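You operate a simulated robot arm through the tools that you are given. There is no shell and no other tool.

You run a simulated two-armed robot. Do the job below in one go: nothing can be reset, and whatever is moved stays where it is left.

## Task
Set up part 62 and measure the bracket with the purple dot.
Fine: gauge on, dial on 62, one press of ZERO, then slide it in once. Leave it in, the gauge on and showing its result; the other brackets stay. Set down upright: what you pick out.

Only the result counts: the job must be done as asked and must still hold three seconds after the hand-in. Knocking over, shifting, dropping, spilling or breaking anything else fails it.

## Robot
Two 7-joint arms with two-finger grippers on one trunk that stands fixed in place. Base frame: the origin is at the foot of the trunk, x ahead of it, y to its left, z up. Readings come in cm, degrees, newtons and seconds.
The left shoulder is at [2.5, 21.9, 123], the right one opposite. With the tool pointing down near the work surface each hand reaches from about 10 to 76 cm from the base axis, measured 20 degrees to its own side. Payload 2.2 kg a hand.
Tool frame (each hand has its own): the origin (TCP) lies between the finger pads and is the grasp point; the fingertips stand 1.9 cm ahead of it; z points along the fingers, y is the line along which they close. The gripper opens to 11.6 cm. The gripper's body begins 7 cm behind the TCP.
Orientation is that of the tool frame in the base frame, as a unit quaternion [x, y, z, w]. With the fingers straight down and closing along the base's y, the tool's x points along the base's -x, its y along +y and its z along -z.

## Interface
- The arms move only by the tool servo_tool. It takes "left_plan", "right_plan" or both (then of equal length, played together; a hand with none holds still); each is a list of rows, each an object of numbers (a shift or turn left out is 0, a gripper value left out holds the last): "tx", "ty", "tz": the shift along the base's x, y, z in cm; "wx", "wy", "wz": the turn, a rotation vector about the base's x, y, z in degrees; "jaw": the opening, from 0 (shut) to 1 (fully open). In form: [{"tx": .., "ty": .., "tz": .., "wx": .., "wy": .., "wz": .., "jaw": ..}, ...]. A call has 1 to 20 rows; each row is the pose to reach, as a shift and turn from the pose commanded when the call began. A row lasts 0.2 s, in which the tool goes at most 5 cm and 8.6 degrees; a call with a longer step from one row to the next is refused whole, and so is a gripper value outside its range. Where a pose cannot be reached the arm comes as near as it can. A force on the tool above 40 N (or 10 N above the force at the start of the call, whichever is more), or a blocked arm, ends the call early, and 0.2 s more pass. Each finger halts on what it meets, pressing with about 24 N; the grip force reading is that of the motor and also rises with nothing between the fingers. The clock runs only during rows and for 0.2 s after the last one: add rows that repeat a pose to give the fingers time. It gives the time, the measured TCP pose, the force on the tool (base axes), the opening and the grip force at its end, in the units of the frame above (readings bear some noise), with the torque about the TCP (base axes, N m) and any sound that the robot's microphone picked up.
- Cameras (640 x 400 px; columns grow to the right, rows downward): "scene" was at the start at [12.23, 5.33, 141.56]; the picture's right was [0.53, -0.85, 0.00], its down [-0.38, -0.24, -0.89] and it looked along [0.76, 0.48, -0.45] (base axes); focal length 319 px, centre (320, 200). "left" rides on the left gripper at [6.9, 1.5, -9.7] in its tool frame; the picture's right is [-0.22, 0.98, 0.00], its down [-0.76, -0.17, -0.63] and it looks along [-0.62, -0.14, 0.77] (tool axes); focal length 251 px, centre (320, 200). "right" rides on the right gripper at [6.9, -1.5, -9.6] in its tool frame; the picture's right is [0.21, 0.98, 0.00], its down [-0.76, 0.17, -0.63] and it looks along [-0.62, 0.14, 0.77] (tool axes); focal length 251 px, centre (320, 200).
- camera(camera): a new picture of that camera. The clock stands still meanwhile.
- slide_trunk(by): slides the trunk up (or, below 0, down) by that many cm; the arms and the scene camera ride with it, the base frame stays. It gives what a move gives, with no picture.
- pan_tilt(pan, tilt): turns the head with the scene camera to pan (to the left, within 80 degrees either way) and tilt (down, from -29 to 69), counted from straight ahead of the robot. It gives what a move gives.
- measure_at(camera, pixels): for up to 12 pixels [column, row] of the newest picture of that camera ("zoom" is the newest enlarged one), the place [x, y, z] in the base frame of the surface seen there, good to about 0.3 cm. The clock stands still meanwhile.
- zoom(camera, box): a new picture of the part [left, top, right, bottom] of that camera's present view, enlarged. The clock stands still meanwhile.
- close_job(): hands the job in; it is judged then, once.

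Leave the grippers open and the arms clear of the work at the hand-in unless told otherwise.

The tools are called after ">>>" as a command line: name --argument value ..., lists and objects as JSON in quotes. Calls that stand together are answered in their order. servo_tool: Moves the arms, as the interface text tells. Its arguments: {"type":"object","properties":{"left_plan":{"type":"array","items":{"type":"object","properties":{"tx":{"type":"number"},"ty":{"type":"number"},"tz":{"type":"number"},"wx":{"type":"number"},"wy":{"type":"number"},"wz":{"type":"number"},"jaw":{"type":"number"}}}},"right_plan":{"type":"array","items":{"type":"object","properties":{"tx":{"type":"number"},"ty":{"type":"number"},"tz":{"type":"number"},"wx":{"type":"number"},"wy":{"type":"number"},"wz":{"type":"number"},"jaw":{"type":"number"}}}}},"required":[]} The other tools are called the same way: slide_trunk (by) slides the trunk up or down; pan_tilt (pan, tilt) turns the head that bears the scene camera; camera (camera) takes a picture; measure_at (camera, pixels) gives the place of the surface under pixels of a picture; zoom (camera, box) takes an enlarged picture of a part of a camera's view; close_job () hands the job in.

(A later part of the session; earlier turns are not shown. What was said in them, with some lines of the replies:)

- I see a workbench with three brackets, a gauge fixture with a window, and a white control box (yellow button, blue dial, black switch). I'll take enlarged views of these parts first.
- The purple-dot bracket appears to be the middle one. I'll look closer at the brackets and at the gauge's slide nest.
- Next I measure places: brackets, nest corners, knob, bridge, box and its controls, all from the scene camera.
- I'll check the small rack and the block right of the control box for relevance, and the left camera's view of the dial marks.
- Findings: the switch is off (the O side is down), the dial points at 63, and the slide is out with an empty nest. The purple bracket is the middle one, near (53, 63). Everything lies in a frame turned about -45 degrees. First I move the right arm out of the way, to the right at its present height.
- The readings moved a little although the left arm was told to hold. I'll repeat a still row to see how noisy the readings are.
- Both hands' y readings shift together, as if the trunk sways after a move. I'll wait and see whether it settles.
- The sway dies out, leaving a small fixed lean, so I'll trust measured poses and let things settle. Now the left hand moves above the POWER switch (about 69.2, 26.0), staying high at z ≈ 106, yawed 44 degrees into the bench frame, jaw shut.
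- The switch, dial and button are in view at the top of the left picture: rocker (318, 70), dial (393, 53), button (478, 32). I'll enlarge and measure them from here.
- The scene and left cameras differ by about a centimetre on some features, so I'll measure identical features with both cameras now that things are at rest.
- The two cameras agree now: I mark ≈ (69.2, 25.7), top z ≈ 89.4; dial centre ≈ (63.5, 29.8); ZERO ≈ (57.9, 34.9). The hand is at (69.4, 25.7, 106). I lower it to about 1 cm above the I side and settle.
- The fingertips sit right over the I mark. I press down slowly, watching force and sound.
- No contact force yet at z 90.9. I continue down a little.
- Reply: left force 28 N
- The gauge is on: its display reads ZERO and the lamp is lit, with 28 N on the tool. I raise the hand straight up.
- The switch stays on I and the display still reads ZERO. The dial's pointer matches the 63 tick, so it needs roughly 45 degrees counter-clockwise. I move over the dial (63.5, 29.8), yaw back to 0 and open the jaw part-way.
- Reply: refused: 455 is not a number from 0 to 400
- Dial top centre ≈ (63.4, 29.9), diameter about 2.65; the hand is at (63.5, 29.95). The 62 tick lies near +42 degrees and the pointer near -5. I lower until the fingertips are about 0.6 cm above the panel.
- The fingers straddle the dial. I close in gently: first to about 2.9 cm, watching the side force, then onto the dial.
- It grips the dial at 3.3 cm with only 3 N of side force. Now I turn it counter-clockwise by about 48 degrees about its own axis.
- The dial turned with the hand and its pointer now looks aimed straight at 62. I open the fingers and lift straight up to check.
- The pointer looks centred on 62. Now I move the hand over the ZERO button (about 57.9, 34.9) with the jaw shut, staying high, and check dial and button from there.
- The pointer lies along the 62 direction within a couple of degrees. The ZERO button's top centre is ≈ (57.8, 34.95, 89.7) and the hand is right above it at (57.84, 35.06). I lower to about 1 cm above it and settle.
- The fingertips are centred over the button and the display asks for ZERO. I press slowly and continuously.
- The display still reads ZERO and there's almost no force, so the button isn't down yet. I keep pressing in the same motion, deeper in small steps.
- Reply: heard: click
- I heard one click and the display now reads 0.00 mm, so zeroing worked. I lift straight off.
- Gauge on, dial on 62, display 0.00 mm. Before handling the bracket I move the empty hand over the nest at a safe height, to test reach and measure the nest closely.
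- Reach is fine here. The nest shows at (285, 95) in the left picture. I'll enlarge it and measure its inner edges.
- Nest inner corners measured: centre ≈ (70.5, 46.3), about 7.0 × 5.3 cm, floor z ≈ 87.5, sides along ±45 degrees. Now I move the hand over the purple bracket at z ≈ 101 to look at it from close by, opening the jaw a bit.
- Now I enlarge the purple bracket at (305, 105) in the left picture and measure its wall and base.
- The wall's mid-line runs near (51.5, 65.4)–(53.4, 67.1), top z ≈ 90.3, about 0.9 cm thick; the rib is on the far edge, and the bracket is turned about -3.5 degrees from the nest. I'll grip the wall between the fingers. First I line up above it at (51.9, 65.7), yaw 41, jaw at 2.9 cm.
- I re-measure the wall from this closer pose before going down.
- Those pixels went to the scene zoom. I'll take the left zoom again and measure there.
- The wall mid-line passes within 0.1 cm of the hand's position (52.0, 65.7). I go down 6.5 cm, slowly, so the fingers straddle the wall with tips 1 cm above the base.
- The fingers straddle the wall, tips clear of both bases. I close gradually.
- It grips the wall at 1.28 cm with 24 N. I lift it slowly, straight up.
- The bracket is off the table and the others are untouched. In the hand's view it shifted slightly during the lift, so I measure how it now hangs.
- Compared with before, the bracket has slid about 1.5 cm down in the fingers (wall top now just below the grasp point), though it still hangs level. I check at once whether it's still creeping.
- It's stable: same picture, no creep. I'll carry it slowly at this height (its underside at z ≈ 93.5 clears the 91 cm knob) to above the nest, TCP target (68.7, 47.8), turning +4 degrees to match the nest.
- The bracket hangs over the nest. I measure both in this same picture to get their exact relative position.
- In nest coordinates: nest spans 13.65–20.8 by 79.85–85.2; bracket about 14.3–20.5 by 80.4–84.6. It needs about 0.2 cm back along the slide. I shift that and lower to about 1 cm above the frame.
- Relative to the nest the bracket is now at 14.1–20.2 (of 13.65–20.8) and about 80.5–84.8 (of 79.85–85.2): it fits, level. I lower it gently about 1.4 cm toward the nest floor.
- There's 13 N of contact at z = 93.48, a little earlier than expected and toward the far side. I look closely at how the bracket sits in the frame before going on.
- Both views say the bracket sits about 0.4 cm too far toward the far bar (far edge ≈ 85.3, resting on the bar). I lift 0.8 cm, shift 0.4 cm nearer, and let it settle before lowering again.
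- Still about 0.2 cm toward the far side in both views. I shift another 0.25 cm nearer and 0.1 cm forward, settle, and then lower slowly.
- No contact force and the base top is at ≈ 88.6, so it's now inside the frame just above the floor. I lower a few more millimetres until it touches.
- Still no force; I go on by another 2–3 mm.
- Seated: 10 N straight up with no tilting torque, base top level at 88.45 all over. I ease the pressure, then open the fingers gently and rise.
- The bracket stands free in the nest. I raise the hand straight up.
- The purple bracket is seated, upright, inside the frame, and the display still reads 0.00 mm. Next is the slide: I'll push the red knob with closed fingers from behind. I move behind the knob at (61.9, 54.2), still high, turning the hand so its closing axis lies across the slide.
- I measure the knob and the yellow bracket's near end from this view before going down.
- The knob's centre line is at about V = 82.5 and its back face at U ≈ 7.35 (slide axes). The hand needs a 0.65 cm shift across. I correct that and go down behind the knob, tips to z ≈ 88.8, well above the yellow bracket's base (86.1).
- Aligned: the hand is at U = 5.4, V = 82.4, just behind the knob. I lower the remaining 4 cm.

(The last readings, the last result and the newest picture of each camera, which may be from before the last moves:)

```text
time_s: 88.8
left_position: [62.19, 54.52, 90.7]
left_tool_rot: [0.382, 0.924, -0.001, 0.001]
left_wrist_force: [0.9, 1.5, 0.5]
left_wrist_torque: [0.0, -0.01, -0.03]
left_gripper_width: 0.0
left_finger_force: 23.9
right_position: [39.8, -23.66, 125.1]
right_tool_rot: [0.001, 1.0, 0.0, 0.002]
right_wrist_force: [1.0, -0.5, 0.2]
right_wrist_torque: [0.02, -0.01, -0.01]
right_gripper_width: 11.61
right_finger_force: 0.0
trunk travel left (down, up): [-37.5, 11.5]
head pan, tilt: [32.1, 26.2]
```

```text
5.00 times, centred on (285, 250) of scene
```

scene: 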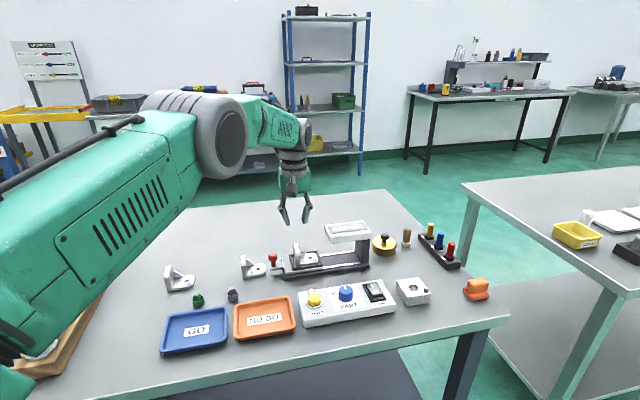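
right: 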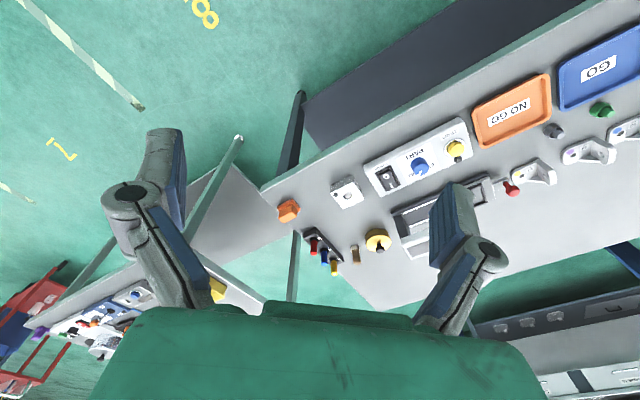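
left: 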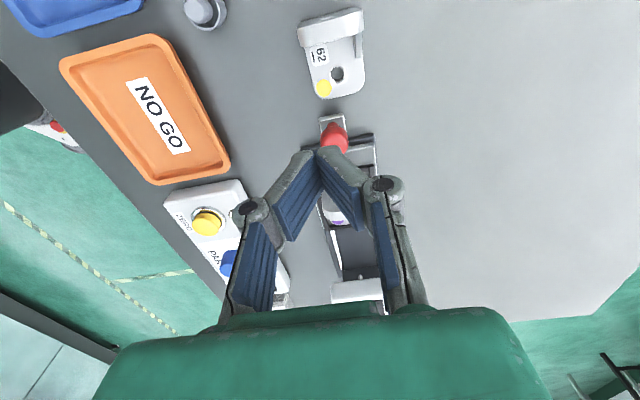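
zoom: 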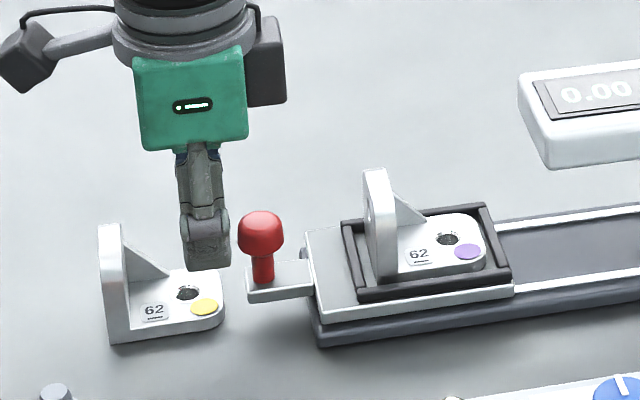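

The closed fingers stand right behind the knob. I push it along the slide direction, smoothly, for the first 8 cm.

>>> servo_tool --left_plan '[{"tx": 0.14, "ty": -0.14}, {"tx": 0.35, "ty": -0.35}, {"tx": 0.64, "ty": -0.64}, {"tx": 0.99, "ty": -0.99}, {"tx": 1.41, "ty": -1.41}, {"tx": 1.84, "ty": -1.84}, {"tx": 2.26, "ty": -2.26}, {"tx": 2.69, "ty": -2.69}, {"tx": 3.11, "ty": -3.11}, {"tx": 3.54, "ty": -3.54}, {"tx": 3.96, "ty": -3.96}, {"tx": 4.38, "ty": -4.38}, {"tx": 4.81, "ty": -4.81}, {"tx": 5.16, "ty": -5.16}, {"tx": 5.44, "ty": -5.44}, {"tx": 5.66, "ty": -5.66}]'

>>> zoom --camera "scene" --box '[230, 200, 390, 300]'

```text
time_s: 92.2
left_position: [68.0, 48.88, 90.7]
left_tool_rot: [0.382, 0.924, 0.0, 0.001]
left_wrist_force: [-0.1, 0.3, -0.1]
left_wrist_torque: [0.02, 0.0, -0.03]
left_gripper_width: 0.61
left_finger_force: 28.5
right_position: [39.82, -23.58, 125.15]
right_tool_rot: [0.0, 1.0, -0.001, 0.0]
right_wrist_force: [-0.1, -0.7, -0.1]
right_wrist_torque: [-0.01, -0.01, 0.01]
right_gripper_width: 11.6
right_finger_force: 0.0
trunk travel left (down, up): [-37.5, 11.5]
head pan, tilt: [32.1, 26.2]
```

```text
4.00 times, centred on (310, 250) of scene
```

zoom: 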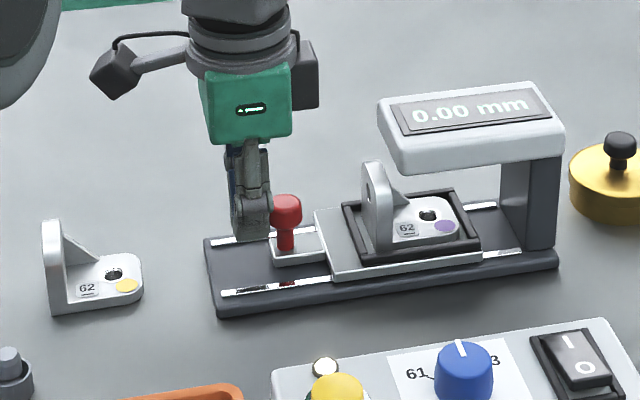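

The slide moved about 7 cm with hardly any resistance, and the bracket rides upright. I continue at the same slow pace for 3 cm more.

>>> servo_tool --left_plan '[{"tx": 0.2, "ty": -0.2}, {"tx": 0.45, "ty": -0.45}, {"tx": 0.7, "ty": -0.7}, {"tx": 0.95, "ty": -0.95}, {"tx": 1.2, "ty": -1.2}, {"tx": 1.45, "ty": -1.45}, {"tx": 1.7, "ty": -1.7}, {"tx": 1.9, "ty": -1.9}, {"tx": 2.1, "ty": -2.1}]'

>>> zoom --camera "scene" --box '[230, 200, 390, 300]'

```text
time_s: 94.2
left_position: [69.36, 46.97, 90.59]
left_tool_rot: [0.381, 0.924, 0.0, 0.001]
left_wrist_force: [-4.0, 8.6, 1.5]
left_wrist_torque: [0.12, -0.03, 0.04]
left_gripper_width: 0.01
left_finger_force: 28.4
left hand out of reach, approached as far as the arm can: row 7, 8, 9
right_position: [39.68, -23.34, 125.3]
right_tool_rot: [0.0, 1.0, 0.0, 0.001]
right_wrist_force: [0.7, 0.3, 0.2]
right_wrist_torque: [-0.01, 0.02, -0.03]
right_gripper_width: 11.62
right_finger_force: 0.1
trunk travel left (down, up): [-37.5, 11.5]
head pan, tilt: [32.1, 26.2]
```

```text
4.00 times, centred on (310, 250) of scene
```

zoom: 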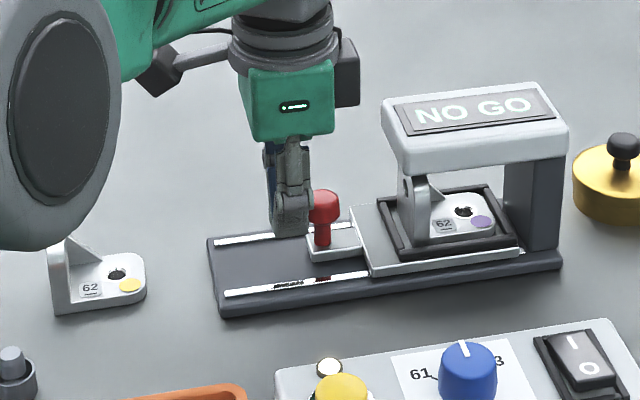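

The display now reads NO GO: the gauge has taken its measurement and the slide has met about 9 N, which looks like its stop. I back the fingers straight off the knob and then rise.

>>> servo_tool --left_plan '[{"tx": -0.4, "ty": 0.4}, {"tx": -0.9, "ty": 0.9}, {"tx": -1.5, "ty": 1.5}, {"tx": -2.1, "ty": 2.1}, {"tx": -2.6, "ty": 2.6}, {"tx": -2.8, "ty": 2.8, "tz": 0.5}, {"tx": -2.8, "ty": 2.8, "tz": 1.5}, {"tx": -2.8, "ty": 2.8, "tz": 3}, {"tx": -2.8, "ty": 2.8, "tz": 5}, {"tx": -2.8, "ty": 2.8, "tz": 7}, {"tx": -2.8, "ty": 2.8, "tz": 9}, {"tx": -2.8, "ty": 2.8, "tz": 10.5}, {"tx": -2.8, "ty": 2.8, "tz": 11.5}, {"tx": -2.8, "ty": 2.8, "tz": 12}, {"tx": -2.8, "ty": 2.8, "tz": 12}, {"tx": -2.8, "ty": 2.8, "tz": 12}]'

>>> zoom --camera "scene" --box '[230, 200, 390, 300]'

>>> zoom --camera "scene" --box '[310, 215, 380, 275]'

```text
time_s: 97.6
left_position: [66.59, 49.56, 102.78]
left_tool_rot: [0.382, 0.924, -0.001, 0.0]
left_wrist_force: [-0.9, -0.5, 0.2]
left_wrist_torque: [0.01, 0.02, 0.0]
left_gripper_width: 0.0
left_finger_force: 28.6
right_position: [39.8, -23.65, 125.06]
right_tool_rot: [0.0, 1.0, -0.001, 0.001]
right_wrist_force: [0.2, 0.4, 0.0]
right_wrist_torque: [-0.02, 0.02, -0.04]
right_gripper_width: 11.6
right_finger_force: 0.1
trunk travel left (down, up): [-37.5, 11.5]
head pan, tilt: [32.1, 26.2]
```

```text
4.00 times, centred on (310, 250) of scene
```

zoom: 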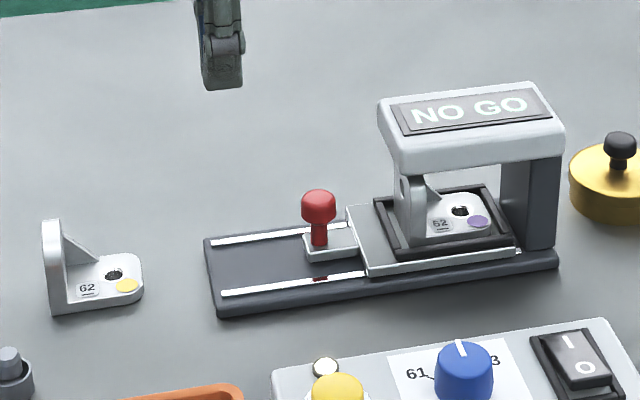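

```text
6.67 times, centred on (345, 245) of scene
```

zoom: 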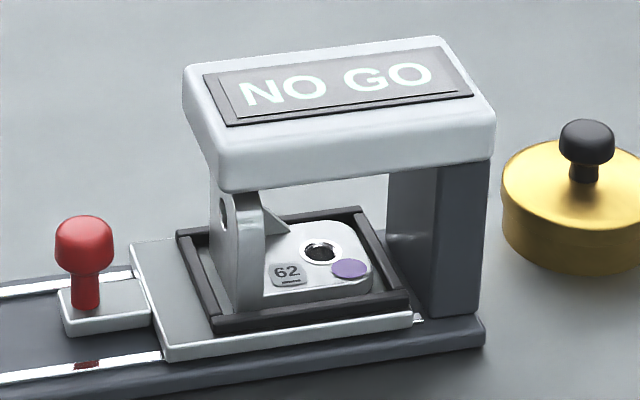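

The display holds NO GO with the hand away, and the bracket is upright under the bridge. I check how far in the slide stands relative to the pillar and whether the neighbours stayed put.

>>> measure_at --camera "zoom" --pixels '[[408, 318], [432, 300], [400, 300], [410, 305], [150, 335], [165, 352], [85, 240], [85, 300], [65, 320], [385, 220], [370, 230], [440, 310]]'

>>> camera --camera "left"

>>> camera --camera "scene"

```text
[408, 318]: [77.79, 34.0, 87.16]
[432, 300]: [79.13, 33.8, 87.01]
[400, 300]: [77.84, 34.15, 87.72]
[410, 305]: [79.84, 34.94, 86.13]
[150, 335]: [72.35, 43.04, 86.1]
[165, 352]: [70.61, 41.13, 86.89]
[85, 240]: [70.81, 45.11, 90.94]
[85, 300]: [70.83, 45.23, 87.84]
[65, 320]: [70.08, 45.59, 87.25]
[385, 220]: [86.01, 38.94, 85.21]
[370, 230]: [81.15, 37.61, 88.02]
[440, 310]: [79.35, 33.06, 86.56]
```

```text
taken
```

left: 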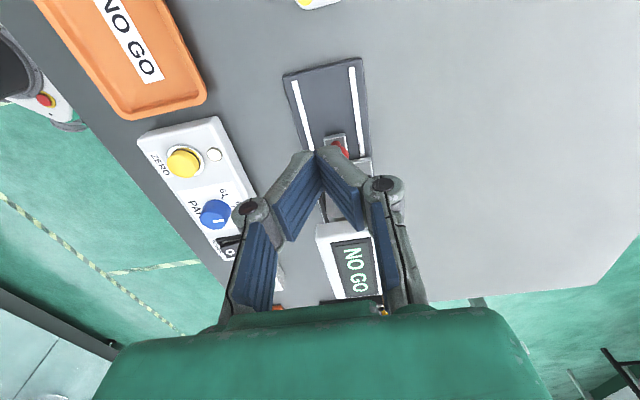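

```text
taken
```

scene: 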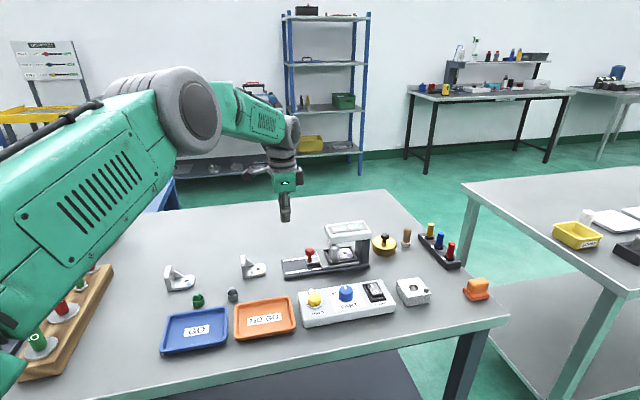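

The slide has travelled about 10 cm, the display stays on NO GO, the lamp is lit, and the blue and yellow brackets stand where they were. I now raise the left hand, open it, and bring it back to its starting area, clear of the work.

>>> servo_tool --left_plan '[{"tz": 1}, {"tz": 3}, {"tz": 5.5}, {"tz": 8, "jaw": 0.3}, {"tx": -0.5, "tz": 10.5, "wz": 4, "jaw": 0.6}, {"tx": -2, "tz": 12.5, "wz": 8, "jaw": 1}, {"tx": -4, "ty": -0.2, "tz": 13.5, "wz": 13}, {"tx": -6.5, "ty": -0.5, "tz": 14, "wz": 18}, {"tx": -9, "ty": -0.8, "tz": 14.2, "wz": 23}, {"tx": -11.5, "ty": -1.1, "tz": 14.4, "wz": 28}, {"tx": -14, "ty": -1.4, "tz": 14.6, "wz": 33}, {"tx": -16.5, "ty": -1.6, "tz": 14.7, "wz": 37}, {"tx": -19, "ty": -1.8, "tz": 14.7, "wz": 41}, {"tx": -20.8, "ty": -1.9, "tz": 14.7, "wz": 44}, {"tx": -21.6, "ty": -2, "tz": 14.7, "wz": 45}, {"tx": -21.6, "ty": -2, "tz": 14.7, "wz": 45}, {"tx": -21.6, "ty": -2, "tz": 14.7, "wz": 45}, {"tx": -21.6, "ty": -2, "tz": 14.7, "wz": 45}, {"tx": -21.6, "ty": -2, "tz": 14.7, "wz": 45}]'

>>> camera --camera "scene"

>>> zoom --camera "scene" --box '[260, 200, 420, 330]'

>>> zoom --camera "scene" --box '[140, 230, 300, 360]'

```text
time_s: 101.6
left_position: [44.99, 47.34, 117.54]
left_tool_rot: [0.0, 1.0, -0.001, 0.001]
left_wrist_force: [0.6, -0.2, 0.0]
left_wrist_torque: [0.01, 0.0, 0.01]
left_gripper_width: 11.59
left_finger_force: 0.0
right_position: [39.77, -23.68, 125.17]
right_tool_rot: [0.0, 1.0, 0.0, 0.001]
right_wrist_force: [0.3, -0.1, 0.0]
right_wrist_torque: [0.02, 0.03, 0.0]
right_gripper_width: 11.58
right_finger_force: 0.0
trunk travel left (down, up): [-37.5, 11.5]
head pan, tilt: [32.1, 26.2]
```

```text
taken
```

scene: 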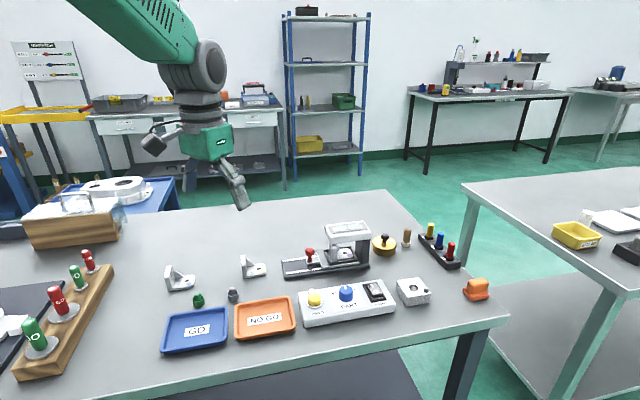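

```text
3.08 times, centred on (340, 265) of scene
```

zoom: 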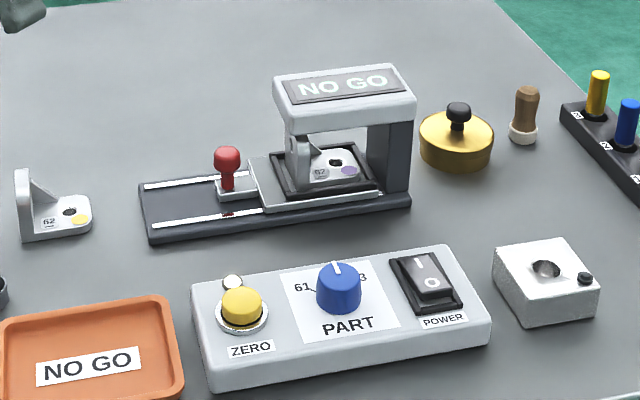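

```text
3.08 times, centred on (220, 295) of scene
```

zoom: 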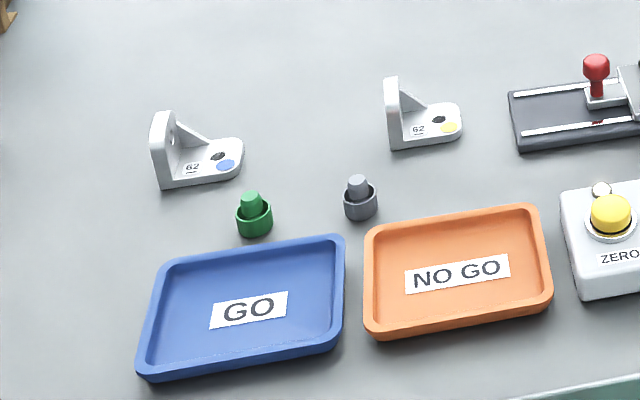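

Everything is in its asked state:
- The switch is on I and the dial is on 62.
- ZERO was pressed once, with one click.
- The purple bracket stands upright in the slid-in nest, and the display shows NO GO.
- The blue and yellow brackets are untouched.
- Both grippers are open and clear of the work.

I hand the job in.

>>> close_job

```text
The job is handed in.
```

I set the gauge up for part 62 and measured the purple-dot bracket: the display reads **NO GO**. I handed the job in with that result showing; the hand-in reply didn't say whether it passed.

- **Setup:** The gauge is on and the dial is on 62. I pressed ZERO once, heard one click, and the display went to 0.00 mm.
- **Bracket:** It stands upright in the nest. It slipped about 1.5 cm in the fingers as I lifted it, but it didn't drop. On the first try its far edge caught the nest frame, so I lifted it slightly, moved it over and seated it flat.
- **Slide:** I pushed it in once, about 10 cm, with one short stop on the way and never back out. It met about 9 N at the end, which I took as its stop; the arm was also at the limit of its reach there. NO GO stayed on the display after the hand backed away.
- **Everything else:** The blue and yellow brackets and the other items look untouched in the last pictures. Both grippers are open and clear of the work.
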